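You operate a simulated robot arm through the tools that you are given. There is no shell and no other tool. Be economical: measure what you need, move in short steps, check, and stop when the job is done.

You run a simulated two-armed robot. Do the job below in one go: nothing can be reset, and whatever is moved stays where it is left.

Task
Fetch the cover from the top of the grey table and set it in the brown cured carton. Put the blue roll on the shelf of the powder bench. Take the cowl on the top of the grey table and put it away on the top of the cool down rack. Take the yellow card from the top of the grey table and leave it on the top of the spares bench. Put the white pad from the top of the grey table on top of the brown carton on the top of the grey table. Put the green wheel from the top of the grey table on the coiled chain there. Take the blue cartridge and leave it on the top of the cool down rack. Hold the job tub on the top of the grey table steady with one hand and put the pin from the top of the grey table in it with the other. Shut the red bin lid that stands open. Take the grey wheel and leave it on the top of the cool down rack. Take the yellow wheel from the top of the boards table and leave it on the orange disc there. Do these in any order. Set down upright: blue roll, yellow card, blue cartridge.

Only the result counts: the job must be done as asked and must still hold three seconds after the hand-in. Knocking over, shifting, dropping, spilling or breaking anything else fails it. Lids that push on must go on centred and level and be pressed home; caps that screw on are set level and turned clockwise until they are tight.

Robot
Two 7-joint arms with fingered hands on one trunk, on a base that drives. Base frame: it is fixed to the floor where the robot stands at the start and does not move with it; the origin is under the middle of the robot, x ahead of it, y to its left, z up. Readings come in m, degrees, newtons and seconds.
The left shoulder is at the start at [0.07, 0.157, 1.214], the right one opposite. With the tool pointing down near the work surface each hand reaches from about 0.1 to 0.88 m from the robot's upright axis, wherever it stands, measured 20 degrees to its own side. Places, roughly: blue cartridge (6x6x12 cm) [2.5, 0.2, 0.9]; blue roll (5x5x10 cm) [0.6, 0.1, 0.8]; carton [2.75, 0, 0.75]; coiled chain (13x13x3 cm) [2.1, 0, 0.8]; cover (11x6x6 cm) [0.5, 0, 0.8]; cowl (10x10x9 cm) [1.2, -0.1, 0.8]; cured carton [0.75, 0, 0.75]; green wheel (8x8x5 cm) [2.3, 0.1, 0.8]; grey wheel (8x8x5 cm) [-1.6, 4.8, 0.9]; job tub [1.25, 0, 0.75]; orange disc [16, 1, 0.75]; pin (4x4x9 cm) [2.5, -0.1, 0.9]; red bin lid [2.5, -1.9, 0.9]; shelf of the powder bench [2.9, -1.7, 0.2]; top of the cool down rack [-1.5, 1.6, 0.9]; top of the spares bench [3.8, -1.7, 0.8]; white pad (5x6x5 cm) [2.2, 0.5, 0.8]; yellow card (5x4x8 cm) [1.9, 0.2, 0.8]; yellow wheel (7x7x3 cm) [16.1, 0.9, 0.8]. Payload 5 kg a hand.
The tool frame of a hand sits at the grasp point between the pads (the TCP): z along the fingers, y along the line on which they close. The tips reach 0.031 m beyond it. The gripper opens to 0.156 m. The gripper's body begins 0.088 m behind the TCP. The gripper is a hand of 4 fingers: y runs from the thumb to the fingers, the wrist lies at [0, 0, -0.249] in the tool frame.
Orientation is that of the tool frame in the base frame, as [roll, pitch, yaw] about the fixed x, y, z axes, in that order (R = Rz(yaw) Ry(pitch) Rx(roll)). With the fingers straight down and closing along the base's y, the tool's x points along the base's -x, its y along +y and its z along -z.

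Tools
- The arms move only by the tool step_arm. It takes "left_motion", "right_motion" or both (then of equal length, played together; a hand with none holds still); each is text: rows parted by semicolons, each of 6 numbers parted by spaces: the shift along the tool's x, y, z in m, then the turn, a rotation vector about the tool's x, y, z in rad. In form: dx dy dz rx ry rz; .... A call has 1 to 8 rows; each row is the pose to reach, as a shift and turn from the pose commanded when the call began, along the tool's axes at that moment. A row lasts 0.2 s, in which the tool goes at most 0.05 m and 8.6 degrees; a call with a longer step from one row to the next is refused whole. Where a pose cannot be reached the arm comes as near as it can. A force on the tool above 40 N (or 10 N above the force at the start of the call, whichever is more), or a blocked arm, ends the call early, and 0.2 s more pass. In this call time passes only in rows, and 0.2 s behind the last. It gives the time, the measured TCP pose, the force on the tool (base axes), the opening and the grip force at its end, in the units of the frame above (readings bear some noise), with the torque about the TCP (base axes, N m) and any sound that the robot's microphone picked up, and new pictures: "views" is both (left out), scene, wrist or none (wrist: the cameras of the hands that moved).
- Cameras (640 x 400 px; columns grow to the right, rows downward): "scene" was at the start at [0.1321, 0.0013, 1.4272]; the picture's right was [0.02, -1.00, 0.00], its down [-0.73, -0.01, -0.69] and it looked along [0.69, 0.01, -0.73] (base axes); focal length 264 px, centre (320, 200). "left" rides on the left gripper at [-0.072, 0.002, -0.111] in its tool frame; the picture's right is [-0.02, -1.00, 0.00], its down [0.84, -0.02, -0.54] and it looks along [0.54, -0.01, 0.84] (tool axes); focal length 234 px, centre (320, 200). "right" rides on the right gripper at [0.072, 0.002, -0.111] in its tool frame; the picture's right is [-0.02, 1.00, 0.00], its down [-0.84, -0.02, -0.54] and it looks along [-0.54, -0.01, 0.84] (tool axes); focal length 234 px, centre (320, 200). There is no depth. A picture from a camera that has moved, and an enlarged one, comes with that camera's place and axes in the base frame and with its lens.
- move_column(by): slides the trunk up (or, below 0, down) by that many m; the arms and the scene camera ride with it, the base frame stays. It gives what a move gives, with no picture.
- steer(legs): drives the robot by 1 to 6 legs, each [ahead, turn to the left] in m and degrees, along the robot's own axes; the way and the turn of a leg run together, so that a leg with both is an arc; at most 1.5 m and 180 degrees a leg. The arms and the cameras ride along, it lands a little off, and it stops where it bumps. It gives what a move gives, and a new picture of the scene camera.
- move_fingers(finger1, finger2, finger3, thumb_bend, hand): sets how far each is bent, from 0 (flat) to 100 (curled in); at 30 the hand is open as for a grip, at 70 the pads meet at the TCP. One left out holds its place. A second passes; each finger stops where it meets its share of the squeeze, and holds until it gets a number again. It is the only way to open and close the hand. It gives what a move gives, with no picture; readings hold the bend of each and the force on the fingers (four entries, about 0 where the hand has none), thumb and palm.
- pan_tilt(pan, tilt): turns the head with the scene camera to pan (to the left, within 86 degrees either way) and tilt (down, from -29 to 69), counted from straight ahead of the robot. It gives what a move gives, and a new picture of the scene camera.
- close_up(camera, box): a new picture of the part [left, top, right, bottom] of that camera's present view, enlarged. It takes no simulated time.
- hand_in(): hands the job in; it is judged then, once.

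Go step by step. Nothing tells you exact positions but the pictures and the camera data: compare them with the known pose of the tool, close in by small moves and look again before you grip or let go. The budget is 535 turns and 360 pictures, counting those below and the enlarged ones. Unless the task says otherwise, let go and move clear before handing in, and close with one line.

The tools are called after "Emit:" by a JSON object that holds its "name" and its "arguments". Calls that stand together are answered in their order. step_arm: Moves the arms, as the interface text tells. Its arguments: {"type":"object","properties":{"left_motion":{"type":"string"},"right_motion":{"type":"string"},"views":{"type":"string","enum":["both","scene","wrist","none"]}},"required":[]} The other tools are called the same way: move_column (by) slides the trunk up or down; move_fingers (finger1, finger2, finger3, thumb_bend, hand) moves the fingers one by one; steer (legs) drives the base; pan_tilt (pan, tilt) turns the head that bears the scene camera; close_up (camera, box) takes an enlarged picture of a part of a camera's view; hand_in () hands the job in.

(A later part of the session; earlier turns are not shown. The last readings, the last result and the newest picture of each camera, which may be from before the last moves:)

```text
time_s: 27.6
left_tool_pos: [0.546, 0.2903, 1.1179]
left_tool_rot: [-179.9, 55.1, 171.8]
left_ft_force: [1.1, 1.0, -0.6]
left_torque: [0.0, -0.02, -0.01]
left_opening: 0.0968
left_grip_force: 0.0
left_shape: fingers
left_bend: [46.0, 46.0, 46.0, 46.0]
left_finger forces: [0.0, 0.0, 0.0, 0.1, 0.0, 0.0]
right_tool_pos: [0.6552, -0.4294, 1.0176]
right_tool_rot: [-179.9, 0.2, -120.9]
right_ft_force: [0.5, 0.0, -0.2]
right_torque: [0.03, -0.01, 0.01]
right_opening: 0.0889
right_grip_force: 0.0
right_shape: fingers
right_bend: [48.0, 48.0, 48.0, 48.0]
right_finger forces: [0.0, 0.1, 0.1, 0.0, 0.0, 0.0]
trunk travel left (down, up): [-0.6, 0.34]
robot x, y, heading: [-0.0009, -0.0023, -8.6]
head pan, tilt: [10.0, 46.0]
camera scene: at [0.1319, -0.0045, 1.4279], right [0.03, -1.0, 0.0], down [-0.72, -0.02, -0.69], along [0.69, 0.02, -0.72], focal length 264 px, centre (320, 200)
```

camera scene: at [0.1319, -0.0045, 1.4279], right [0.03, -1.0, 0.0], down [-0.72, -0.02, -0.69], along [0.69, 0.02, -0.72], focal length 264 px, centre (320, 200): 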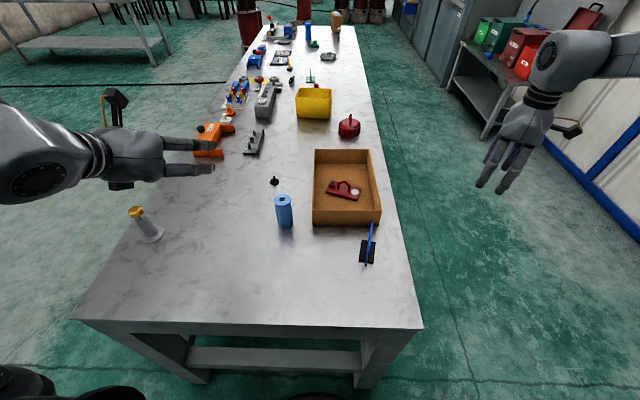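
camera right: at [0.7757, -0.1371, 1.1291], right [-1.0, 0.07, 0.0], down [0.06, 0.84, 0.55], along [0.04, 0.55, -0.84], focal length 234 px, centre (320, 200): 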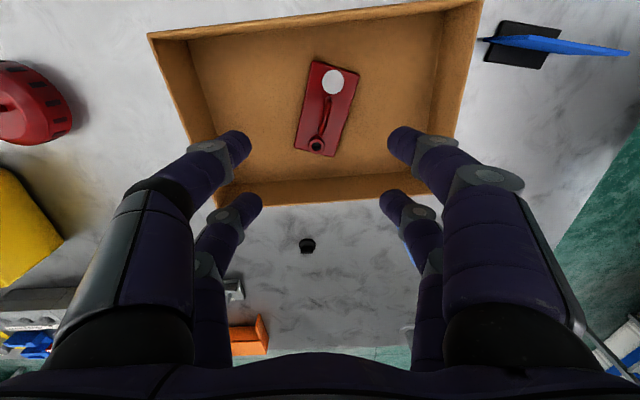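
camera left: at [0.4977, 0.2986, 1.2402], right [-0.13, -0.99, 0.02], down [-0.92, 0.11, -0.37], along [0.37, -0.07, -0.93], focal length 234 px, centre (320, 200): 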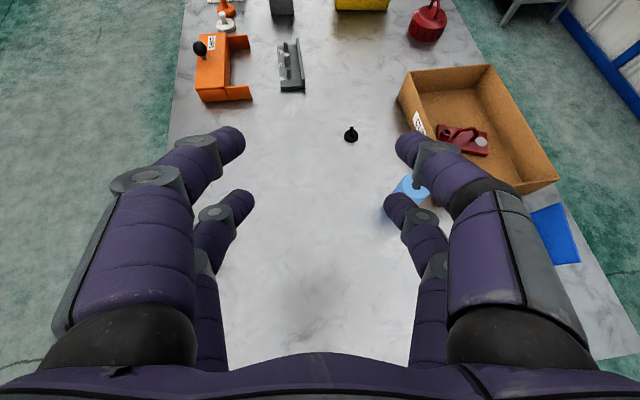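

The left hand tilts well. I move it to a stand-off before the roll, which stands at about [0.647, 0.114].

Emit:
{"name": "step_arm", "arguments": {"left_motion": "0.0225 -0.0267 0.0197 0 0 0; 0.045 -0.0533 0.0393 0 0 0; 0.0675 -0.08 0.059 0 0 0; 0.09 -0.1067 0.0787 0 0 0; 0.1125 -0.1333 0.0983 0 0 0; 0.1347 -0.16 0.118 0 0 0"}}

```text
time_s: 29.0
left_tool_pos: [0.5497, 0.1282, 0.913]
left_tool_rot: [-176.9, 54.2, 175.5]
left_ft_force: [-6.0, 5.0, -10.0]
left_torque: [-0.33, -1.14, -0.34]
left_opening: 0.0972
left_grip_force: 0.2
left_shape: fingers
left_bend: [46.0, 46.0, 46.0, 46.0]
left_finger forces: [0.0, 0.1, 0.0, 0.0, 0.0, 0.0]
left hand out of reach, approached as far as the arm can: row 1, 2, 3, 4, 5, 6
right_tool_pos: [0.6547, -0.4298, 1.0164]
right_tool_rot: [179.9, 0.2, -120.9]
right_ft_force: [0.7, 0.7, 0.2]
right_torque: [-0.04, 0.02, 0.02]
right_opening: 0.0887
right_grip_force: 0.1
right_shape: fingers
right_bend: [48.0, 48.0, 48.0, 48.0]
right_finger forces: [0.0, 0.0, 0.1, 0.0, 0.0, 0.1]
trunk travel left (down, up): [-0.6, 0.34]
robot x, y, heading: [-0.0024, -0.0022, -8.3]
head pan, tilt: [10.0, 46.0]
camera scene: at [0.1327, -0.0046, 1.4277], right [0.03, -1.0, 0.0], down [-0.72, -0.02, -0.69], along [0.69, 0.02, -0.72], focal length 264 px, centre (320, 200)
camera left: at [0.5009, 0.1385, 1.0372], right [-0.11, -0.99, 0.05], down [-0.93, 0.08, -0.36], along [0.36, -0.09, -0.93], focal length 234 px, centre (320, 200)
```

scene: 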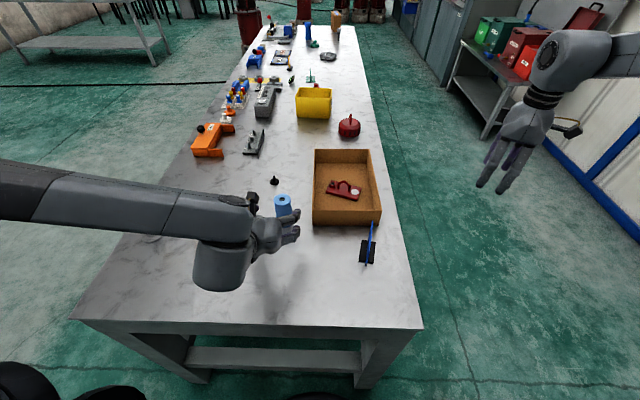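
left: 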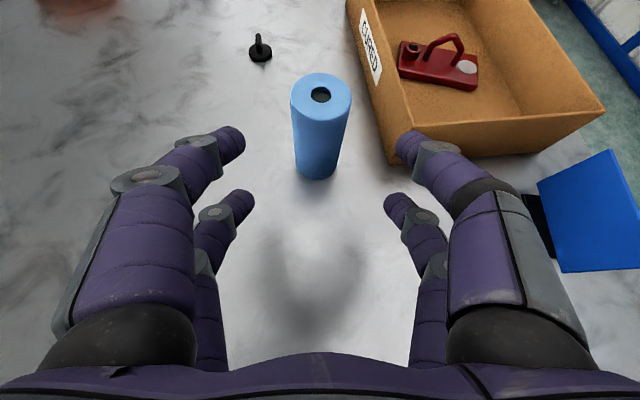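

The arm is cramped this close, so I'll back the base off by 0.2 m and look again.

Emit:
{"name": "step_arm", "arguments": {"left_motion": "-0.02 0 -0.02 0 0 0; -0.04 0.0 -0.04 0 0 0", "views": "none"}}

Emit:
{"name": "steer", "arguments": {"legs": [[-0.2, 0]]}}

```text
time_s: 29.6
left_tool_pos: [0.5725, 0.1186, 0.9881]
left_tool_rot: [179.9, 57.3, 171.7]
left_ft_force: [-0.4, -0.3, 0.4]
left_torque: [-0.02, 0.0, 0.0]
left_opening: 0.0972
left_grip_force: 0.0
left_shape: fingers
left_bend: [46.0, 46.0, 46.0, 46.0]
left_finger forces: [0.0, 0.1, 0.0, 0.1, 0.1, 0.0]
left hand out of reach, approached as far as the arm can: row 1, 2
right_tool_pos: [0.6552, -0.4304, 1.0175]
right_tool_rot: [180.0, 0.2, -120.9]
right_ft_force: [-0.1, -0.7, -0.4]
right_torque: [-0.02, 0.01, 0.02]
right_opening: 0.0885
right_grip_force: 0.1
right_shape: fingers
right_bend: [48.0, 48.0, 48.0, 48.0]
right_finger forces: [0.1, 0.0, 0.0, 0.1, 0.1, 0.0]
trunk travel left (down, up): [-0.6, 0.34]
robot x, y, heading: [0.0001, -0.002, -8.4]
head pan, tilt: [10.0, 46.0]
```

```text
time_s: 31.2
left_tool_pos: [0.3731, 0.1487, 0.9875]
left_tool_rot: [180.0, 57.2, 171.7]
left_ft_force: [0.6, -0.2, -0.1]
left_torque: [0.0, 0.0, -0.02]
left_opening: 0.0972
left_grip_force: 0.1
left_shape: fingers
left_bend: [46.0, 46.0, 46.0, 46.0]
left_finger forces: [0.0, 0.0, 0.0, 0.0, 0.0, 0.0]
right_tool_pos: [0.4561, -0.4007, 1.0169]
right_tool_rot: [-180.0, 0.2, -120.7]
right_ft_force: [-0.5, 0.2, 0.6]
right_torque: [-0.04, -0.03, -0.02]
right_opening: 0.0886
right_grip_force: 0.1
right_shape: fingers
right_bend: [48.0, 48.0, 48.0, 48.0]
right_finger forces: [0.1, 0.0, 0.0, 0.1, 0.0, 0.1]
trunk travel left (down, up): [-0.6, 0.34]
robot x, y, heading: [-0.1957, 0.0272, -8.0]
head pan, tilt: [10.0, 46.0]
camera scene: at [-0.0664, 0.024, 1.4278], right [0.03, -1.0, 0.0], down [-0.72, -0.02, -0.69], along [0.69, 0.02, -0.72], focal length 264 px, centre (320, 200)
```

scene: 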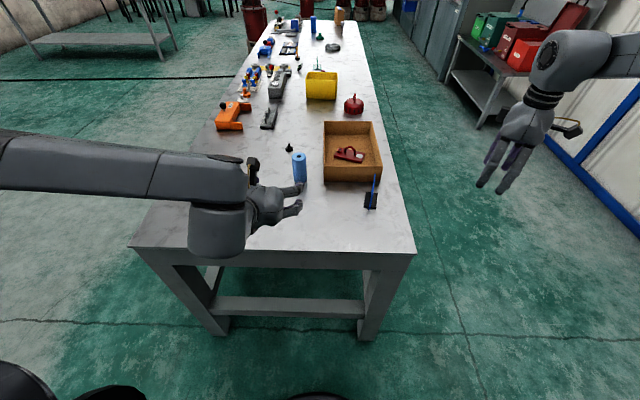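

Emit:
{"name": "step_arm", "arguments": {"left_motion": "-0.017 0.001 0.04 0 0 0; -0.034 0.002 0.08 0 0 0; -0.051 0.004 0.12 0 0 0; -0.0675 0.005 0.16 0 0 0"}}

```text
time_s: 32.2
left_tool_pos: [0.5446, 0.1295, 0.9554]
left_tool_rot: [-180.0, 57.1, 171.8]
left_ft_force: [0.7, -0.5, 0.4]
left_torque: [0.0, 0.01, -0.01]
left_opening: 0.0966
left_grip_force: 0.1
left_shape: fingers
left_bend: [46.0, 46.0, 46.0, 46.0]
left_finger forces: [0.1, 0.0, 0.0, 0.0, 0.0, 0.1]
right_tool_pos: [0.4602, -0.4006, 1.0159]
right_tool_rot: [179.8, 0.1, -120.8]
right_ft_force: [0.0, 0.3, 0.2]
right_torque: [0.01, 0.04, -0.02]
right_opening: 0.0886
right_grip_force: 0.1
right_shape: fingers
right_bend: [48.0, 48.0, 48.0, 48.0]
right_finger forces: [0.0, 0.0, 0.0, 0.0, 0.1, 0.0]
trunk travel left (down, up): [-0.6, 0.34]
robot x, y, heading: [-0.1975, 0.0282, -8.1]
head pan, tilt: [10.0, 46.0]
camera scene: at [-0.0635, 0.0239, 1.4276], right [0.03, -1.0, 0.0], down [-0.72, -0.02, -0.69], along [0.69, 0.02, -0.72], focal length 264 px, centre (320, 200)
camera left: at [0.4909, 0.1384, 1.0772], right [-0.13, -0.99, 0.02], down [-0.91, 0.11, -0.41], along [0.4, -0.07, -0.91], focal length 234 px, centre (320, 200)
```

scene: 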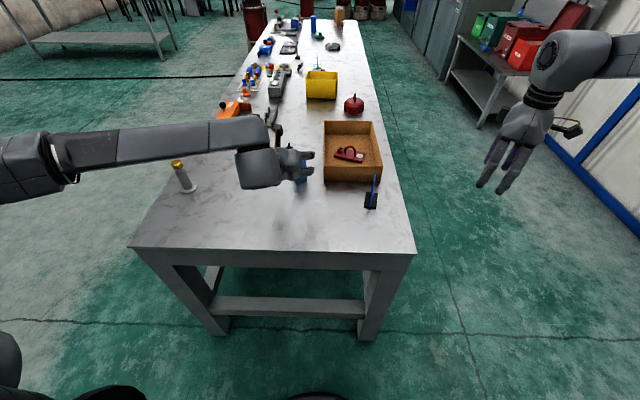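
left: 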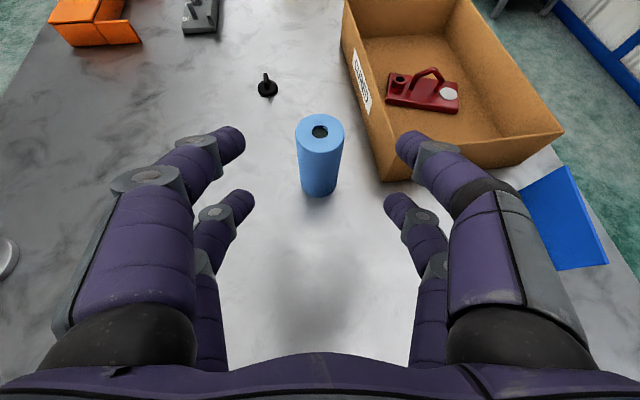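

Emit:
{"name": "step_arm", "arguments": {"left_motion": "0.006 0 0.044 0 0 0; 0.012 0 0.088 0 0 0; 0.018 0 0.132 0 0 0", "views": "wrist"}}

```text
time_s: 33.0
left_tool_pos: [0.6459, 0.1152, 0.8711]
left_tool_rot: [179.9, 57.2, 171.7]
left_ft_force: [0.5, 0.6, 0.0]
left_torque: [0.0, 0.03, -0.02]
left_opening: 0.0967
left_grip_force: 0.1
left_shape: fingers
left_bend: [46.0, 46.0, 46.0, 46.0]
left_finger forces: [0.1, 0.0, 0.0, 0.2, 0.1, 0.1]
right_tool_pos: [0.4577, -0.4, 1.0161]
right_tool_rot: [179.9, 0.2, -120.8]
right_ft_force: [0.0, -0.6, -0.4]
right_torque: [0.01, 0.03, 0.02]
right_opening: 0.0886
right_grip_force: 0.1
right_shape: fingers
right_bend: [48.0, 48.0, 48.0, 48.0]
right_finger forces: [0.1, 0.0, 0.1, 0.0, 0.0, 0.0]
trunk travel left (down, up): [-0.6, 0.34]
robot x, y, heading: [-0.2008, 0.0312, -8.1]
head pan, tilt: [10.0, 46.0]
camera left: at [0.5902, 0.1235, 0.9923], right [-0.13, -0.99, 0.02], down [-0.91, 0.11, -0.41], along [0.4, -0.07, -0.91], focal length 234 px, centre (320, 200)
```

left: 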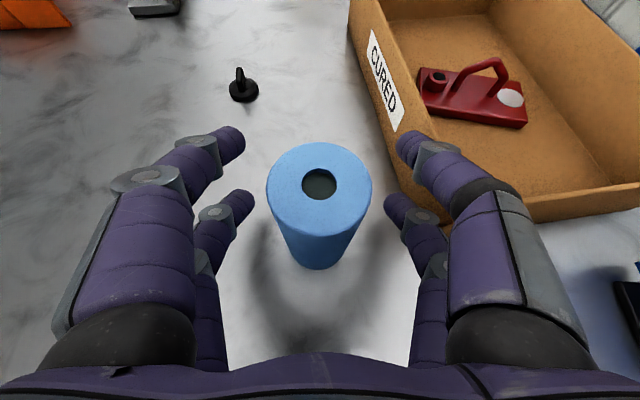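

Emit:
{"name": "move_fingers", "arguments": {"hand": "left", "finger1": 75, "finger2": 75, "finger3": 75, "thumb_bend": 75}}

Emit:
{"name": "step_arm", "arguments": {"left_motion": "-0.0252 0 -0.0163 0 0 0; -0.0588 0 -0.038 0 0 0; -0.0924 0 -0.0597 0 0 0", "views": "both"}}

```text
time_s: 34.0
left_tool_pos: [0.6447, 0.1147, 0.8709]
left_tool_rot: [-180.0, 57.3, 171.8]
left_ft_force: [0.5, 0.0, 0.9]
left_torque: [0.0, -0.02, 0.0]
left_opening: 0.0
left_grip_force: 0.3
left_shape: fingers
left_bend: [73.0, 73.0, 73.0, 73.0]
left_finger forces: [0.0, 0.1, 0.0, 0.0, 0.0, 0.1]
right_tool_pos: [0.4572, -0.4002, 1.0173]
right_tool_rot: [179.9, 0.2, -120.7]
right_ft_force: [-0.4, 0.3, 0.7]
right_torque: [0.01, 0.0, 0.0]
right_opening: 0.0884
right_grip_force: 0.0
right_shape: fingers
right_bend: [48.0, 48.0, 48.0, 48.0]
right_finger forces: [0.0, 0.0, 0.0, 0.0, 0.0, 0.0]
trunk travel left (down, up): [-0.6, 0.34]
robot x, y, heading: [-0.1969, 0.0257, -8.4]
head pan, tilt: [10.0, 46.0]
```

```text
time_s: 34.8
left_tool_pos: [0.6435, 0.1159, 0.9823]
left_tool_rot: [-180.0, 57.2, 171.7]
left_ft_force: [-0.8, 1.2, -0.2]
left_torque: [0.0, 0.02, -0.01]
left_opening: 0.0
left_grip_force: 0.2
left_shape: fingers
left_bend: [73.0, 73.0, 73.0, 73.0]
left_finger forces: [0.0, 0.0, 0.1, 0.0, 0.0, 0.0]
right_tool_pos: [0.4569, -0.4013, 1.0177]
right_tool_rot: [180.0, 0.3, -120.9]
right_ft_force: [0.5, -1.7, 0.7]
right_torque: [-0.02, 0.0, -0.02]
right_opening: 0.0884
right_grip_force: 0.1
right_shape: fingers
right_bend: [48.0, 48.0, 48.0, 48.0]
right_finger forces: [0.0, 0.0, 0.0, 0.0, 0.1, 0.0]
trunk travel left (down, up): [-0.6, 0.34]
robot x, y, heading: [-0.1985, 0.0299, -8.4]
head pan, tilt: [10.0, 46.0]
camera scene: at [-0.0667, 0.0239, 1.4279], right [0.03, -1.0, 0.0], down [-0.72, -0.02, -0.69], along [0.69, 0.02, -0.72], focal length 264 px, centre (320, 200)
camera left: at [0.5895, 0.1235, 1.1038], right [-0.13, -0.99, 0.02], down [-0.91, 0.11, -0.41], along [0.4, -0.07, -0.91], focal length 234 px, centre (320, 200)
```

scene: 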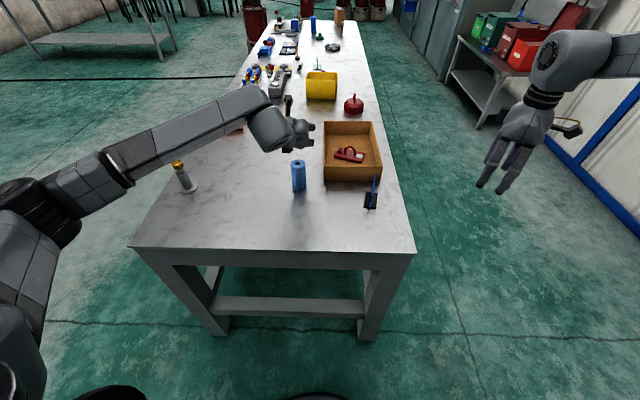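
left: 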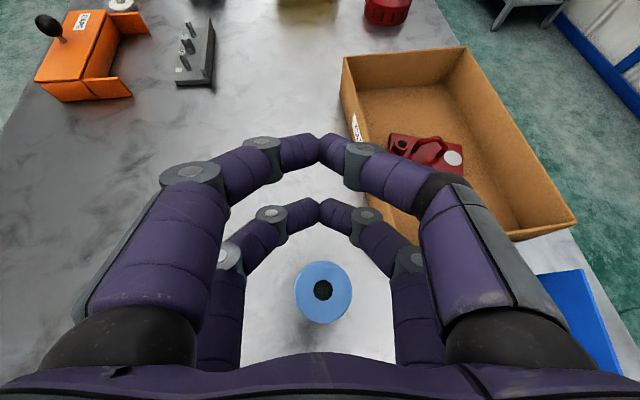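

The roll slipped toward the palm and now stands at about [0.60, 0.116], upright. I open, back off, and will regrasp with the fingertips at the roll's middle.

Emit:
{"name": "move_fingers", "arguments": {"hand": "left", "finger1": 46, "finger2": 46, "finger3": 46, "thumb_bend": 46}}

Emit:
{"name": "step_arm", "arguments": {"left_motion": "0.02 -0.0015 -0.031 0 0 0; 0.04 -0.003 -0.062 0 0 0; 0.06 -0.0045 -0.093 0 0 0; 0.081 -0.0064 -0.125 0 0 0; 0.102 -0.0064 -0.112 0 0 0; 0.123 -0.0064 -0.098 0 0 0", "views": "wrist"}}

```text
time_s: 35.8
left_tool_pos: [0.6442, 0.1143, 0.9817]
left_tool_rot: [-180.0, 57.3, 171.7]
left_ft_force: [0.6, 0.5, 0.1]
left_torque: [0.03, 0.02, 0.0]
left_opening: 0.0964
left_grip_force: 0.1
left_shape: fingers
left_bend: [46.0, 46.0, 46.0, 46.0]
left_finger forces: [0.0, 0.1, 0.0, 0.1, 0.1, 0.1]
right_tool_pos: [0.4564, -0.4007, 1.0181]
right_tool_rot: [-179.9, 0.2, -120.9]
right_ft_force: [-0.2, 0.3, 0.1]
right_torque: [-0.02, 0.03, 0.01]
right_opening: 0.0883
right_grip_force: 0.1
right_shape: fingers
right_bend: [48.0, 48.0, 48.0, 48.0]
right_finger forces: [0.0, 0.0, 0.1, 0.0, 0.0, 0.0]
trunk travel left (down, up): [-0.6, 0.34]
robot x, y, heading: [-0.1948, 0.031, -8.4]
head pan, tilt: [10.0, 46.0]
```

```text
time_s: 37.2
left_tool_pos: [0.4959, 0.13, 0.9324]
left_tool_rot: [180.0, 57.2, 171.7]
left_ft_force: [0.1, -0.1, -0.2]
left_torque: [-0.02, 0.0, -0.01]
left_opening: 0.0963
left_grip_force: 0.0
left_shape: fingers
left_bend: [46.0, 46.0, 46.0, 46.0]
left_finger forces: [0.0, 0.1, 0.1, 0.0, 0.0, 0.0]
right_tool_pos: [0.4574, -0.4004, 1.0174]
right_tool_rot: [-179.9, 0.0, -120.8]
right_ft_force: [-0.1, 0.4, -0.2]
right_torque: [-0.02, -0.01, -0.01]
right_opening: 0.0886
right_grip_force: 0.0
right_shape: fingers
right_bend: [48.0, 48.0, 48.0, 48.0]
right_finger forces: [0.0, 0.0, 0.0, 0.0, 0.0, 0.0]
trunk travel left (down, up): [-0.6, 0.34]
robot x, y, heading: [-0.196, 0.0285, -8.1]
head pan, tilt: [10.0, 46.0]
camera left: at [0.4409, 0.1391, 1.053], right [-0.13, -0.99, 0.02], down [-0.91, 0.11, -0.41], along [0.4, -0.07, -0.91], focal length 234 px, centre (320, 200)
```

left: 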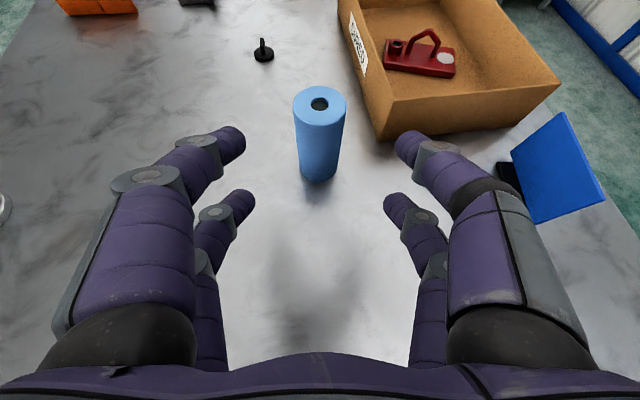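

Emit:
{"name": "step_arm", "arguments": {"left_motion": "0 0 0.04 0 0 0; 0 0 0.08 0 0 0; 0.001 0 0.1 0 0 0", "views": "none"}}

Emit:
{"name": "move_fingers", "arguments": {"hand": "left", "finger1": 57, "finger2": 57, "finger3": 57, "thumb_bend": 57}}

Emit:
{"name": "close_up", "arguments": {"camera": "left", "box": [160, 80, 480, 280]}}

```text
time_s: 38.0
left_tool_pos: [0.5795, 0.1177, 0.8752]
left_tool_rot: [180.0, 57.2, 171.8]
left_ft_force: [0.2, 0.5, -1.0]
left_torque: [0.01, 0.01, 0.02]
left_opening: 0.0965
left_grip_force: 0.0
left_shape: fingers
left_bend: [46.0, 46.0, 46.0, 46.0]
left_finger forces: [0.1, 0.0, 0.1, 0.0, 0.0, 0.1]
right_tool_pos: [0.4571, -0.4004, 1.0179]
right_tool_rot: [179.9, 0.2, -120.9]
right_ft_force: [0.4, -1.0, -0.2]
right_torque: [-0.03, 0.0, -0.01]
right_opening: 0.0887
right_grip_force: 0.1
right_shape: fingers
right_bend: [48.0, 48.0, 48.0, 48.0]
right_finger forces: [0.0, 0.1, 0.0, 0.0, 0.0, 0.1]
trunk travel left (down, up): [-0.6, 0.34]
robot x, y, heading: [-0.1995, 0.0256, -8.2]
head pan, tilt: [10.0, 46.0]
```

```text
time_s: 39.0
left_tool_pos: [0.5799, 0.118, 0.8765]
left_tool_rot: [180.0, 57.2, 171.8]
left_ft_force: [-0.1, -0.1, 0.0]
left_torque: [0.02, 0.03, -0.04]
left_opening: 0.0576
left_grip_force: 0.1
left_shape: fingers
left_bend: [56.0, 56.0, 56.0, 56.0]
left_finger forces: [0.0, 0.1, 0.0, 0.0, 0.0, 0.0]
right_tool_pos: [0.458, -0.4009, 1.0171]
right_tool_rot: [179.9, 0.2, -120.7]
right_ft_force: [0.5, 0.3, -0.8]
right_torque: [-0.02, -0.02, -0.01]
right_opening: 0.0886
right_grip_force: 0.0
right_shape: fingers
right_bend: [48.0, 48.0, 48.0, 48.0]
right_finger forces: [0.0, 0.0, 0.1, 0.0, 0.1, 0.1]
trunk travel left (down, up): [-0.6, 0.34]
robot x, y, heading: [-0.1994, 0.0278, -8.2]
head pan, tilt: [10.0, 46.0]
```

```text
2.00 times, centred on (320, 180) of left
camera zoom: at [0.524, 0.1268, 0.9979], right [-0.13, -0.99, 0.02], down [-0.91, 0.11, -0.41], along [0.4, -0.07, -0.91], focal length 468 px, centre (320, 240)
```

zoom: 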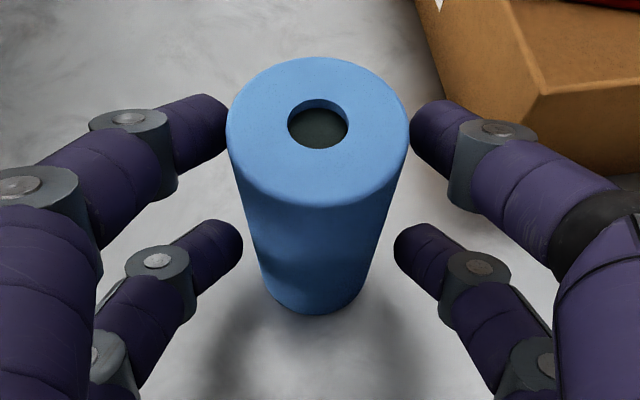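

Emit:
{"name": "move_fingers", "arguments": {"hand": "left", "finger1": 66, "finger2": 66, "finger3": 66, "thumb_bend": 66}}

Emit:
{"name": "close_up", "arguments": {"camera": "left", "box": [160, 80, 480, 280]}}

```text
time_s: 40.0
left_tool_pos: [0.577, 0.1179, 0.8757]
left_tool_rot: [180.0, 57.3, 171.7]
left_ft_force: [0.4, -1.3, 0.6]
left_torque: [-0.02, 0.03, 0.01]
left_opening: 0.0409
left_grip_force: 11.9
left_shape: fingers
left_bend: [60.0, 59.0, 60.0, 63.0]
left_finger forces: [5.7, 6.3, 4.6, 0.1, 7.3, 0.0]
right_tool_pos: [0.4566, -0.4008, 1.0174]
right_tool_rot: [179.8, 0.2, -120.7]
right_ft_force: [0.2, -0.3, -0.5]
right_torque: [0.01, 0.0, 0.0]
right_opening: 0.0884
right_grip_force: 0.1
right_shape: fingers
right_bend: [48.0, 48.0, 48.0, 48.0]
right_finger forces: [0.0, 0.0, 0.1, 0.0, 0.0, 0.0]
trunk travel left (down, up): [-0.6, 0.34]
robot x, y, heading: [-0.1976, 0.0284, -8.2]
head pan, tilt: [10.0, 46.0]
```

```text
2.00 times, centred on (320, 180) of left
camera zoom: at [0.5239, 0.1268, 0.9979], right [-0.13, -0.99, 0.02], down [-0.91, 0.11, -0.41], along [0.4, -0.07, -0.91], focal length 468 px, centre (320, 240)
```

zoom: 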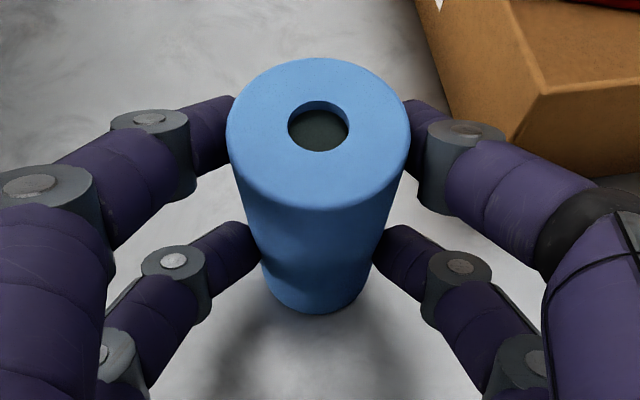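

Emit:
{"name": "move_fingers", "arguments": {"hand": "left", "finger1": 76, "finger2": 76, "finger3": 76, "thumb_bend": 76}}

Emit:
{"name": "step_arm", "arguments": {"left_motion": "-0.0126 0 -0.0082 0 0 0; -0.042 0 -0.027 0 0 0; -0.0756 0 -0.0489 0 0 0; -0.1092 0 -0.0706 0 0 0; -0.1428 0 -0.0923 0 0 0", "views": "wrist"}}

```text
time_s: 41.0
left_tool_pos: [0.5785, 0.1168, 0.877]
left_tool_rot: [-180.0, 57.2, 171.8]
left_ft_force: [0.5, -1.3, 3.8]
left_torque: [0.01, -0.06, -0.02]
left_opening: 0.0388
left_grip_force: 22.2
left_shape: fingers
left_bend: [55.0, 55.0, 63.0, 67.0]
left_finger forces: [10.6, 11.2, 6.8, 0.1, 16.4, 0.1]
right_tool_pos: [0.4574, -0.4017, 1.0169]
right_tool_rot: [-179.9, 0.2, -120.8]
right_ft_force: [-0.3, 0.3, -0.2]
right_torque: [-0.05, -0.02, 0.03]
right_opening: 0.0885
right_grip_force: 0.2
right_shape: fingers
right_bend: [48.0, 48.0, 48.0, 48.0]
right_finger forces: [0.0, 0.1, 0.0, 0.0, 0.0, 0.0]
trunk travel left (down, up): [-0.6, 0.34]
robot x, y, heading: [-0.1957, 0.0278, -8.1]
head pan, tilt: [10.0, 46.0]
```

```text
time_s: 42.2
left_tool_pos: [0.5765, 0.1183, 1.0466]
left_tool_rot: [179.9, 57.1, 171.7]
left_ft_force: [-0.3, -0.5, -1.0]
left_torque: [-0.04, 0.02, -0.03]
left_opening: 0.0388
left_grip_force: 21.8
left_shape: fingers
left_bend: [55.0, 55.0, 63.0, 67.0]
left_finger forces: [10.5, 11.2, 5.7, 0.0, 15.7, 0.1]
right_tool_pos: [0.457, -0.4005, 1.0187]
right_tool_rot: [180.0, 0.3, -120.7]
right_ft_force: [-0.6, 0.0, 0.1]
right_torque: [-0.04, 0.0, 0.0]
right_opening: 0.0885
right_grip_force: 0.2
right_shape: fingers
right_bend: [48.0, 48.0, 48.0, 48.0]
right_finger forces: [0.1, 0.0, 0.0, 0.0, 0.0, 0.1]
trunk travel left (down, up): [-0.6, 0.34]
robot x, y, heading: [-0.1978, 0.0283, -8.1]
head pan, tilt: [10.0, 46.0]
camera left: at [0.5221, 0.1268, 1.1677], right [-0.13, -0.99, 0.02], down [-0.91, 0.11, -0.41], along [0.4, -0.07, -0.91], focal length 234 px, centre (320, 200)
```

left: 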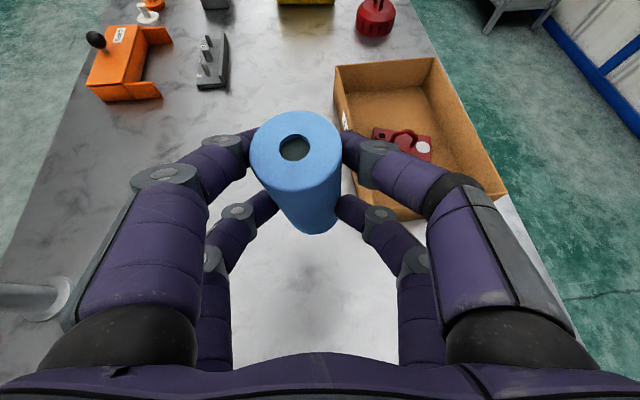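

The roll is held, leaning slightly. Now I drive around the table's south-west corner into the aisle toward the powder bench.

Emit:
{"name": "steer", "arguments": {"legs": [[0, -54], [1.05, 0], [0, 62]]}}

Emit:
{"name": "pan_tilt", "arguments": {"pan": -20, "tilt": 18}}

```text
time_s: 52.8
left_tool_pos: [1.0493, -0.725, 1.0464]
left_tool_rot: [179.9, 57.2, 178.9]
left_ft_force: [0.0, 0.1, -0.4]
left_torque: [0.01, 0.0, 0.02]
left_opening: 0.0384
left_grip_force: 21.5
left_shape: fingers
left_bend: [55.0, 55.0, 64.0, 67.0]
left_finger forces: [10.6, 10.9, 5.4, 0.1, 16.1, 0.0]
right_tool_pos: [0.9964, -1.2546, 1.0178]
right_tool_rot: [179.9, 0.2, -113.6]
right_ft_force: [-0.4, 1.2, -0.5]
right_torque: [-0.01, -0.03, 0.03]
right_opening: 0.0885
right_grip_force: 0.0
right_shape: fingers
right_bend: [48.0, 48.0, 48.0, 48.0]
right_finger forces: [0.0, 0.0, 0.0, 0.0, 0.0, 0.0]
trunk travel left (down, up): [-0.6, 0.34]
robot x, y, heading: [0.2937, -0.9132, -1.4]
head pan, tilt: [10.0, 46.0]
camera scene: at [0.4235, -0.8986, 1.4278], right [0.15, -0.99, 0.0], down [-0.71, -0.11, -0.69], along [0.69, 0.11, -0.72], focal length 264 px, centre (320, 200)
```

scene: 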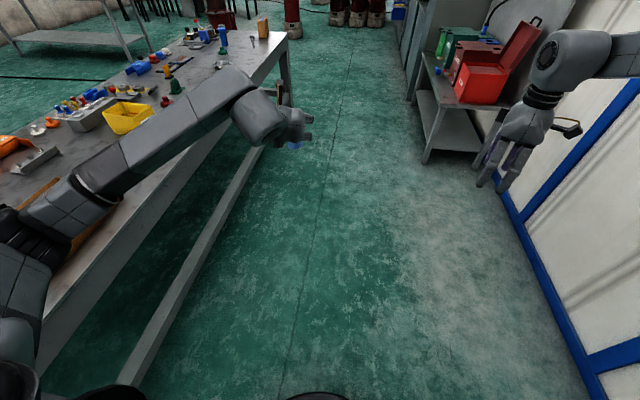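

```text
time_s: 53.7
left_tool_pos: [1.05, -0.7256, 1.0457]
left_tool_rot: [180.0, 57.3, 179.0]
left_ft_force: [-0.7, -0.5, -1.3]
left_torque: [0.0, 0.03, 0.0]
left_opening: 0.0382
left_grip_force: 21.1
left_shape: fingers
left_bend: [55.0, 55.0, 64.0, 67.0]
left_finger forces: [10.5, 10.9, 5.4, 0.0, 16.2, 0.0]
right_tool_pos: [0.9942, -1.255, 1.0172]
right_tool_rot: [179.9, 0.2, -113.7]
right_ft_force: [0.7, 0.2, -0.1]
right_torque: [0.02, 0.02, 0.0]
right_opening: 0.0883
right_grip_force: 0.0
right_shape: fingers
right_bend: [48.0, 48.0, 48.0, 48.0]
right_finger forces: [0.0, 0.1, 0.0, 0.0, 0.0, 0.1]
trunk travel left (down, up): [-0.6, 0.34]
robot x, y, heading: [0.2901, -0.9064, -0.8]
head pan, tilt: [-20.0, 18.0]
camera scene: at [0.431, -0.9447, 1.4711], right [-0.36, -0.93, 0.0], down [-0.29, 0.11, -0.95], along [0.89, -0.34, -0.31], focal length 264 px, centre (320, 200)
```

scene: 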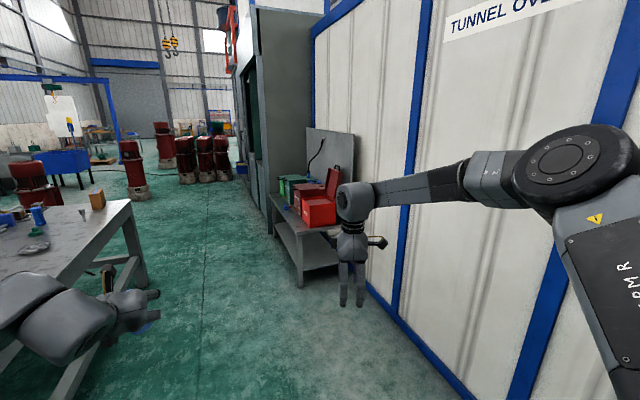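

Emit:
{"name": "steer", "arguments": {"legs": [[0, 4.4], [1.25, 0], [1.2, 0]]}}

Emit:
{"name": "pan_tilt", "arguments": {"pan": -80, "tilt": 40}}

```text
time_s: 66.1
left_tool_pos: [3.4709, -0.5374, 1.0463]
left_tool_rot: [179.9, 57.1, -176.9]
left_ft_force: [-0.2, 0.1, -0.7]
left_torque: [0.01, 0.04, 0.03]
left_opening: 0.0386
left_grip_force: 21.4
left_shape: fingers
left_bend: [55.0, 55.0, 64.0, 67.0]
left_finger forces: [10.5, 10.8, 5.4, 0.0, 16.1, 0.1]
right_tool_pos: [3.453, -1.0702, 1.0177]
right_tool_rot: [180.0, 0.1, -109.5]
right_ft_force: [-0.1, -0.2, 0.1]
right_torque: [0.0, -0.04, 0.0]
right_opening: 0.0882
right_grip_force: 0.1
right_shape: fingers
right_bend: [48.0, 48.0, 48.0, 48.0]
right_finger forces: [0.1, 0.0, 0.0, 0.0, 0.0, 0.0]
trunk travel left (down, up): [-0.6, 0.34]
robot x, y, heading: [2.7291, -0.7786, 3.1]
head pan, tilt: [-20.0, 18.0]
camera scene: at [2.869, -0.8004, 1.4712], right [-0.29, -0.96, 0.0], down [-0.3, 0.09, -0.95], along [0.91, -0.28, -0.31], focal length 264 px, centre (320, 200)
```

scene: 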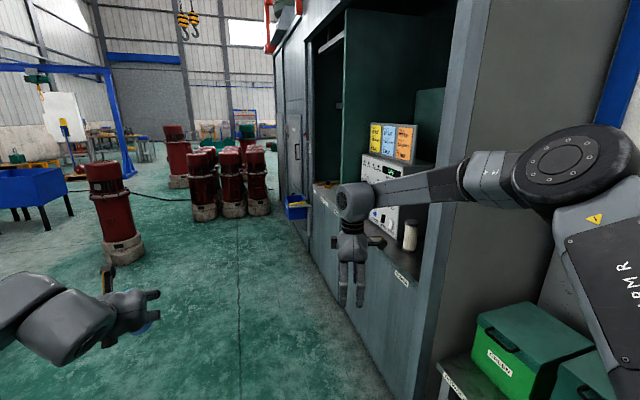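

```text
time_s: 67.4
left_tool_pos: [3.4707, -0.5371, 1.0456]
left_tool_rot: [-180.0, 57.2, -177.0]
left_ft_force: [-1.1, 0.2, -1.6]
left_torque: [0.0, 0.02, -0.03]
left_opening: 0.0387
left_grip_force: 21.8
left_shape: fingers
left_bend: [55.0, 55.0, 64.0, 67.0]
left_finger forces: [10.5, 11.0, 5.5, 0.0, 16.1, 0.0]
right_tool_pos: [3.4535, -1.0695, 1.0172]
right_tool_rot: [180.0, 0.1, -109.6]
right_ft_force: [0.4, -0.5, 0.9]
right_torque: [-0.01, -0.03, 0.04]
right_opening: 0.0886
right_grip_force: 0.0
right_shape: fingers
right_bend: [48.0, 48.0, 48.0, 48.0]
right_finger forces: [0.0, 0.1, 0.0, 0.0, 0.1, 0.0]
trunk travel left (down, up): [-0.6, 0.34]
robot x, y, heading: [2.7268, -0.7742, 3.0]
head pan, tilt: [-80.0, 40.0]
camera scene: at [2.7989, -0.856, 1.4365], right [-0.97, -0.23, 0.0], down [-0.15, 0.63, -0.77], along [0.17, -0.75, -0.64], focal length 264 px, centre (320, 200)
```

scene: 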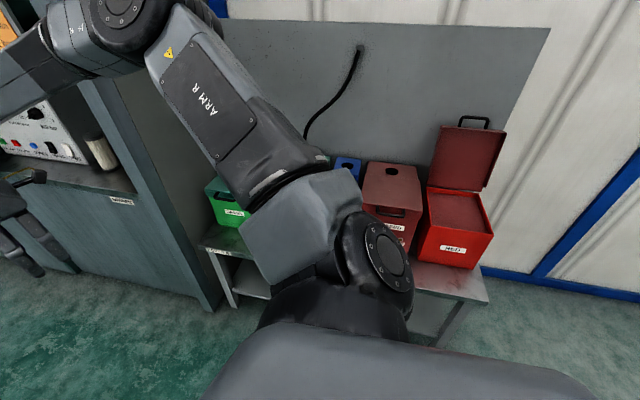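

The red bin lid stands open at the bench's near end. I'll raise the trunk for clearance and turn to face the bench.

Emit:
{"name": "move_column", "arguments": {"by": 0.3}}

Emit:
{"name": "steer", "arguments": {"legs": [[0, -93]]}}

Emit:
{"name": "pan_tilt", "arguments": {"pan": 0, "tilt": 45}}

```text
time_s: 70.4
left_tool_pos: [3.4715, -0.5367, 1.3456]
left_tool_rot: [-180.0, 57.2, -176.9]
left_ft_force: [0.6, -0.7, -0.9]
left_torque: [-0.03, 0.03, 0.0]
left_opening: 0.0386
left_grip_force: 21.1
left_shape: fingers
left_bend: [55.0, 55.0, 64.0, 67.0]
left_finger forces: [10.4, 10.8, 5.4, 0.0, 16.1, 0.1]
right_tool_pos: [3.4534, -1.0687, 1.3166]
right_tool_rot: [179.9, 0.1, -109.6]
right_ft_force: [1.0, -0.5, -0.7]
right_torque: [0.0, -0.02, -0.02]
right_opening: 0.0885
right_grip_force: 0.1
right_shape: fingers
right_bend: [48.0, 48.0, 48.0, 48.0]
right_finger forces: [0.0, 0.0, 0.1, 0.0, 0.0, 0.1]
trunk travel left (down, up): [-0.9, 0.04]
robot x, y, heading: [2.7249, -0.7792, 2.9]
head pan, tilt: [-80.0, 40.0]
```

```text
time_s: 74.8
left_tool_pos: [2.9276, -1.5298, 1.3455]
left_tool_rot: [180.0, 57.2, 90.1]
left_ft_force: [0.4, -0.8, -1.3]
left_torque: [0.01, -0.02, -0.02]
left_opening: 0.0386
left_grip_force: 21.0
left_shape: fingers
left_bend: [55.0, 56.0, 64.0, 67.0]
left_finger forces: [10.5, 10.5, 4.9, 0.0, 16.2, 0.0]
right_tool_pos: [2.3973, -1.4863, 1.3171]
right_tool_rot: [179.9, 0.1, 157.5]
right_ft_force: [-0.2, -0.3, 0.8]
right_torque: [0.0, 0.02, 0.0]
right_opening: 0.0886
right_grip_force: 0.0
right_shape: fingers
right_bend: [48.0, 48.0, 48.0, 48.0]
right_finger forces: [0.1, 0.0, 0.0, 0.0, 0.1, 0.0]
trunk travel left (down, up): [-0.9, 0.04]
robot x, y, heading: [2.7254, -0.7765, -90.1]
head pan, tilt: [-80.0, 40.0]
camera scene: at [2.6464, -0.8411, 1.7366], right [-0.17, 0.98, 0.0], down [0.63, 0.11, -0.77], along [-0.75, -0.13, -0.64], focal length 264 px, centre (320, 200)
```

scene: 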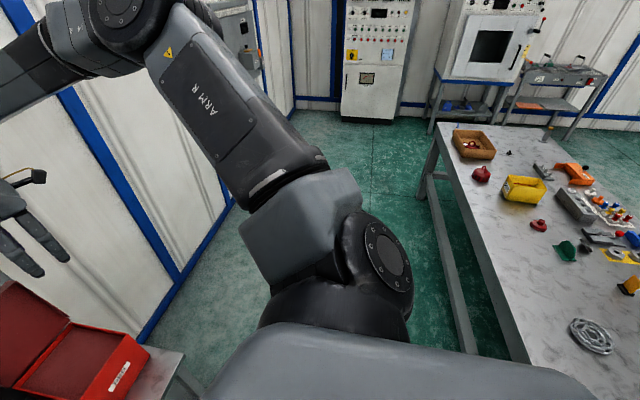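

```text
time_s: 76.3
left_tool_pos: [2.9258, -1.5307, 1.3458]
left_tool_rot: [180.0, 57.2, 90.0]
left_ft_force: [0.8, -0.2, -0.9]
left_torque: [0.03, 0.02, -0.02]
left_opening: 0.0384
left_grip_force: 21.4
left_shape: fingers
left_bend: [55.0, 56.0, 64.0, 67.0]
left_finger forces: [10.5, 10.5, 4.9, 0.0, 16.2, 0.0]
right_tool_pos: [2.3966, -1.4858, 1.3167]
right_tool_rot: [179.9, 0.1, 157.3]
right_ft_force: [0.8, 0.6, 0.0]
right_torque: [0.03, 0.0, -0.01]
right_opening: 0.0886
right_grip_force: 0.1
right_shape: fingers
right_bend: [48.0, 48.0, 48.0, 48.0]
right_finger forces: [0.0, 0.0, 0.0, 0.1, 0.1, 0.0]
trunk travel left (down, up): [-0.9, 0.04]
robot x, y, heading: [2.7298, -0.7747, -89.8]
head pan, tilt: [0.0, 45.0]
camera scene: at [2.7292, -0.9077, 1.7292], right [-1.0, 0.0, 0.0], down [0.0, 0.71, -0.71], along [0.0, -0.71, -0.71], focal length 264 px, centre (320, 200)
```

scene: 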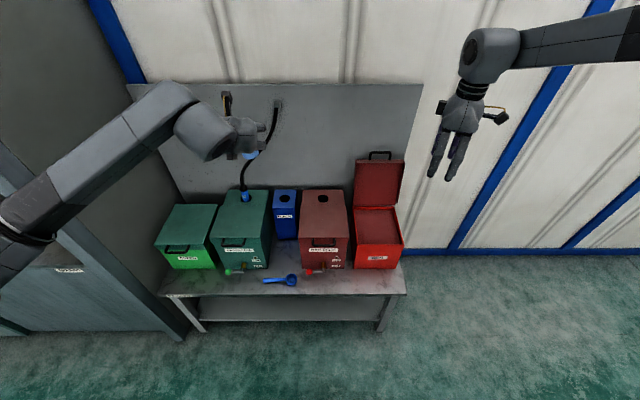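

Bench top is at about z 0.54 with the shelf below. I draw both hands back before lowering the trunk in front of the bench.

Emit:
{"name": "step_arm", "arguments": {"left_motion": "0.011 0 -0.017 0 0 0; 0.022 0 -0.034 0 0 0; 0.033 0 -0.051 0 0 0; 0.044 0 -0.068 0 0 0; 0.055 0 -0.085 0 0 0; 0.065 0 -0.101 0 0 0", "right_motion": "0.018 0.043 0 0 0 0; 0.036 0.086 0 0 0 0; 0.054 0.129 0 0 0 0; 0.072 0.172 0 0 0 0; 0.09 0.215 0 0 0 0; 0.1075 0.258 0 0 0 0", "views": "none"}}

Emit:
{"name": "move_column", "arguments": {"by": -0.6}}

Emit:
{"name": "pan_tilt", "arguments": {"pan": 0, "tilt": 35}}

```text
time_s: 77.7
left_tool_pos: [2.9261, -1.4053, 1.3472]
left_tool_rot: [-180.0, 57.3, 90.0]
left_ft_force: [0.3, 0.4, -1.2]
left_torque: [0.04, 0.02, -0.02]
left_opening: 0.0385
left_grip_force: 21.4
left_shape: fingers
left_bend: [55.0, 56.0, 64.0, 67.0]
left_finger forces: [10.5, 10.6, 5.1, 0.0, 16.1, 0.1]
right_tool_pos: [2.3951, -1.2026, 1.3173]
right_tool_rot: [-179.8, 0.2, 157.3]
right_ft_force: [-0.2, -0.4, 0.0]
right_torque: [-0.03, 0.0, 0.03]
right_opening: 0.0887
right_grip_force: 0.0
right_shape: fingers
right_bend: [48.0, 48.0, 48.0, 48.0]
right_finger forces: [0.0, 0.0, 0.0, 0.1, 0.0, 0.1]
trunk travel left (down, up): [-0.9, 0.04]
robot x, y, heading: [2.7277, -0.7746, -90.2]
head pan, tilt: [0.0, 45.0]
```

```text
refused: -0.6 is not a number from -0.4 to 0.4
```

```text
time_s: 78.4
left_tool_pos: [2.9264, -1.4104, 1.3473]
left_tool_rot: [-180.0, 57.2, 90.0]
left_ft_force: [-0.1, 0.3, -1.1]
left_torque: [0.02, 0.02, -0.02]
left_opening: 0.0387
left_grip_force: 21.3
left_shape: fingers
left_bend: [55.0, 56.0, 64.0, 67.0]
left_finger forces: [10.4, 10.5, 5.0, 0.1, 16.1, 0.0]
right_tool_pos: [2.3954, -1.2074, 1.3176]
right_tool_rot: [-179.9, 0.2, 157.3]
right_ft_force: [0.2, 0.1, 0.2]
right_torque: [-0.01, -0.02, 0.0]
right_opening: 0.0885
right_grip_force: 0.0
right_shape: fingers
right_bend: [48.0, 48.0, 48.0, 48.0]
right_finger forces: [0.1, 0.0, 0.0, 0.0, 0.1, 0.1]
trunk travel left (down, up): [-0.9, 0.04]
robot x, y, heading: [2.7282, -0.7747, -89.9]
head pan, tilt: [0.0, 35.0]
camera scene: at [2.7292, -0.9128, 1.7442], right [-1.0, 0.0, 0.0], down [0.0, 0.57, -0.82], along [0.0, -0.82, -0.57], focal length 264 px, centre (320, 200)
```

scene: 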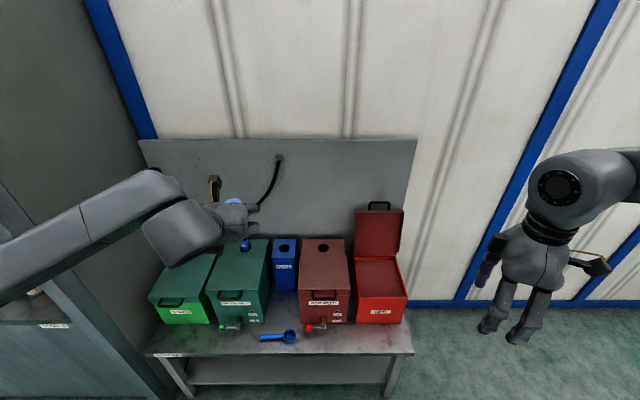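

Emit:
{"name": "step_arm", "arguments": {"left_motion": "0.013 0 -0.02 0 0 0; 0.0245 0 -0.0378 0 0 0", "views": "none"}}

Emit:
{"name": "move_column", "arguments": {"by": -0.4}}

Emit:
{"name": "pan_tilt", "arguments": {"pan": 5, "tilt": 40}}

```text
time_s: 79.0
left_tool_pos: [2.9265, -1.3623, 1.3475]
left_tool_rot: [180.0, 57.3, 90.0]
left_ft_force: [0.4, 0.2, -0.9]
left_torque: [0.04, 0.04, -0.01]
left_opening: 0.0386
left_grip_force: 21.2
left_shape: fingers
left_bend: [55.0, 56.0, 64.0, 67.0]
left_finger forces: [10.5, 10.5, 5.0, 0.1, 16.3, 0.0]
right_tool_pos: [2.3959, -1.2035, 1.3159]
right_tool_rot: [180.0, 0.3, 157.3]
right_ft_force: [-0.5, 0.0, 0.1]
right_torque: [-0.06, 0.0, -0.01]
right_opening: 0.0885
right_grip_force: 0.0
right_shape: fingers
right_bend: [48.0, 48.0, 48.0, 48.0]
right_finger forces: [0.0, 0.0, 0.1, 0.0, 0.1, 0.0]
trunk travel left (down, up): [-0.9, 0.04]
robot x, y, heading: [2.7278, -0.7765, -90.1]
head pan, tilt: [0.0, 35.0]
```

```text
time_s: 82.8
left_tool_pos: [2.9267, -1.3645, 0.9466]
left_tool_rot: [180.0, 57.2, 90.0]
left_ft_force: [-0.5, 0.0, -0.6]
left_torque: [0.0, 0.0, -0.01]
left_opening: 0.0383
left_grip_force: 21.6
left_shape: fingers
left_bend: [55.0, 56.0, 64.0, 67.0]
left_finger forces: [10.5, 10.4, 5.1, 0.1, 16.2, 0.0]
right_tool_pos: [2.3955, -1.2067, 0.9161]
right_tool_rot: [179.9, 0.2, 157.4]
right_ft_force: [-0.4, -0.4, 0.3]
right_torque: [0.01, -0.01, 0.01]
right_opening: 0.0885
right_grip_force: 0.0
right_shape: fingers
right_bend: [48.0, 48.0, 48.0, 48.0]
right_finger forces: [0.0, 0.0, 0.1, 0.1, 0.1, 0.1]
trunk travel left (down, up): [-0.5, 0.44]
robot x, y, heading: [2.7266, -0.7741, -90.2]
head pan, tilt: [0.0, 35.0]
```

```text
time_s: 83.5
left_tool_pos: [2.9263, -1.3656, 0.9454]
left_tool_rot: [180.0, 57.2, 89.9]
left_ft_force: [0.0, -0.1, -0.6]
left_torque: [0.03, 0.02, 0.01]
left_opening: 0.0383
left_grip_force: 21.0
left_shape: fingers
left_bend: [55.0, 56.0, 64.0, 67.0]
left_finger forces: [10.5, 10.5, 5.0, 0.0, 16.1, 0.0]
right_tool_pos: [2.3963, -1.2066, 0.9165]
right_tool_rot: [179.9, 0.2, 157.3]
right_ft_force: [-0.7, -0.1, 0.1]
right_torque: [0.03, -0.04, 0.01]
right_opening: 0.0887
right_grip_force: 0.0
right_shape: fingers
right_bend: [48.0, 48.0, 48.0, 48.0]
right_finger forces: [0.1, 0.0, 0.0, 0.2, 0.0, 0.1]
trunk travel left (down, up): [-0.5, 0.44]
robot x, y, heading: [2.7302, -0.7757, -90.0]
head pan, tilt: [5.0, 40.0]
camera scene: at [2.7368, -0.9108, 1.3366], right [-1.0, -0.09, 0.0], down [-0.06, 0.64, -0.77], along [0.07, -0.76, -0.64], focal length 264 px, centre (320, 200)
```

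scene: 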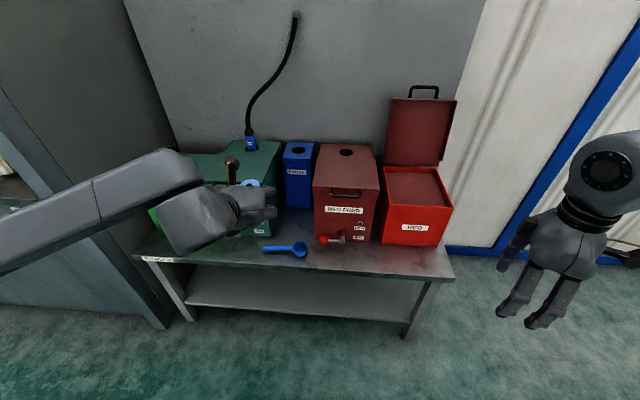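

Emit:
{"name": "move_column", "arguments": {"by": -0.4}}

Emit:
{"name": "pan_tilt", "arguments": {"pan": 5, "tilt": 35}}

```text
time_s: 87.3
left_tool_pos: [2.9269, -1.3651, 0.5463]
left_tool_rot: [-180.0, 57.2, 90.1]
left_ft_force: [-0.2, -0.4, -1.2]
left_torque: [0.01, -0.01, 0.0]
left_opening: 0.0385
left_grip_force: 21.3
left_shape: fingers
left_bend: [55.0, 56.0, 64.0, 67.0]
left_finger forces: [10.4, 10.5, 4.9, 0.0, 16.3, 0.1]
right_tool_pos: [2.3964, -1.2059, 0.5171]
right_tool_rot: [179.9, 0.1, 157.4]
right_ft_force: [1.0, -0.6, -1.0]
right_torque: [-0.01, -0.05, 0.02]
right_opening: 0.0884
right_grip_force: 0.1
right_shape: fingers
right_bend: [48.0, 48.0, 48.0, 48.0]
right_finger forces: [0.0, 0.0, 0.0, 0.1, 0.0, 0.0]
trunk travel left (down, up): [-0.1, 0.84]
robot x, y, heading: [2.7276, -0.7764, -90.2]
head pan, tilt: [5.0, 40.0]
```

```text
time_s: 88.0
left_tool_pos: [2.9271, -1.3655, 0.5453]
left_tool_rot: [-180.0, 57.2, 89.9]
left_ft_force: [-0.7, -0.6, -2.0]
left_torque: [0.02, -0.02, -0.01]
left_opening: 0.0384
left_grip_force: 21.2
left_shape: fingers
left_bend: [55.0, 56.0, 64.0, 67.0]
left_finger forces: [10.5, 10.5, 5.0, 0.1, 16.1, 0.0]
right_tool_pos: [2.3966, -1.2065, 0.5157]
right_tool_rot: [179.9, 0.2, 157.4]
right_ft_force: [-0.1, 1.0, -0.4]
right_torque: [0.04, 0.01, -0.02]
right_opening: 0.0884
right_grip_force: 0.1
right_shape: fingers
right_bend: [48.0, 48.0, 48.0, 48.0]
right_finger forces: [0.0, 0.0, 0.1, 0.0, 0.1, 0.0]
trunk travel left (down, up): [-0.1, 0.84]
robot x, y, heading: [2.7292, -0.777, -90.1]
head pan, tilt: [5.0, 35.0]
camera scene: at [2.7371, -0.9137, 0.944], right [-1.0, -0.09, 0.0], down [-0.05, 0.57, -0.82], along [0.07, -0.82, -0.57], focal length 264 px, centre (320, 200)
```

scene: 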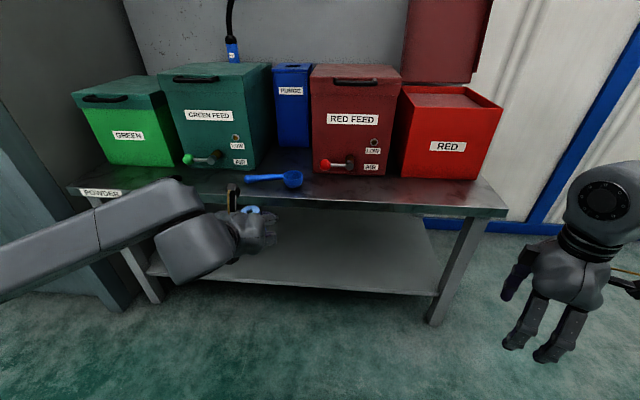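

The shelf is empty, at about z 0.20 with its front edge at y -1.485. I lower the rest of the way and the hand too.

Emit:
{"name": "move_column", "arguments": {"by": -0.1}}

Emit:
{"name": "step_arm", "arguments": {"left_motion": "0.04 0 0.026 0 0 0; 0.08 0 0.052 0 0 0; 0.1226 0 0.079 0 0 0; 0.1 0 0.115 0 0 0; 0.0766 0 0.151 0 0 0; 0.053 0 0.187 0 0 0", "views": "both"}}

```text
time_s: 89.3
left_tool_pos: [2.9263, -1.3653, 0.4456]
left_tool_rot: [-179.9, 57.2, 90.0]
left_ft_force: [-0.2, -0.6, -1.6]
left_torque: [0.03, 0.01, 0.01]
left_opening: 0.0383
left_grip_force: 20.7
left_shape: fingers
left_bend: [55.0, 56.0, 64.0, 67.0]
left_finger forces: [10.5, 10.4, 5.0, 0.0, 16.2, 0.1]
right_tool_pos: [2.3956, -1.2071, 0.4179]
right_tool_rot: [180.0, 0.2, 157.4]
right_ft_force: [0.3, 0.4, -0.2]
right_torque: [-0.01, 0.0, 0.03]
right_opening: 0.0885
right_grip_force: 0.1
right_shape: fingers
right_bend: [48.0, 48.0, 48.0, 48.0]
right_finger forces: [0.1, 0.0, 0.0, 0.0, 0.0, 0.1]
trunk travel left (down, up): [0.0, 0.94]
robot x, y, heading: [2.7264, -0.7743, -90.1]
head pan, tilt: [5.0, 35.0]
```

```text
refused: row 3 steps farther than a row can; nothing moved
```

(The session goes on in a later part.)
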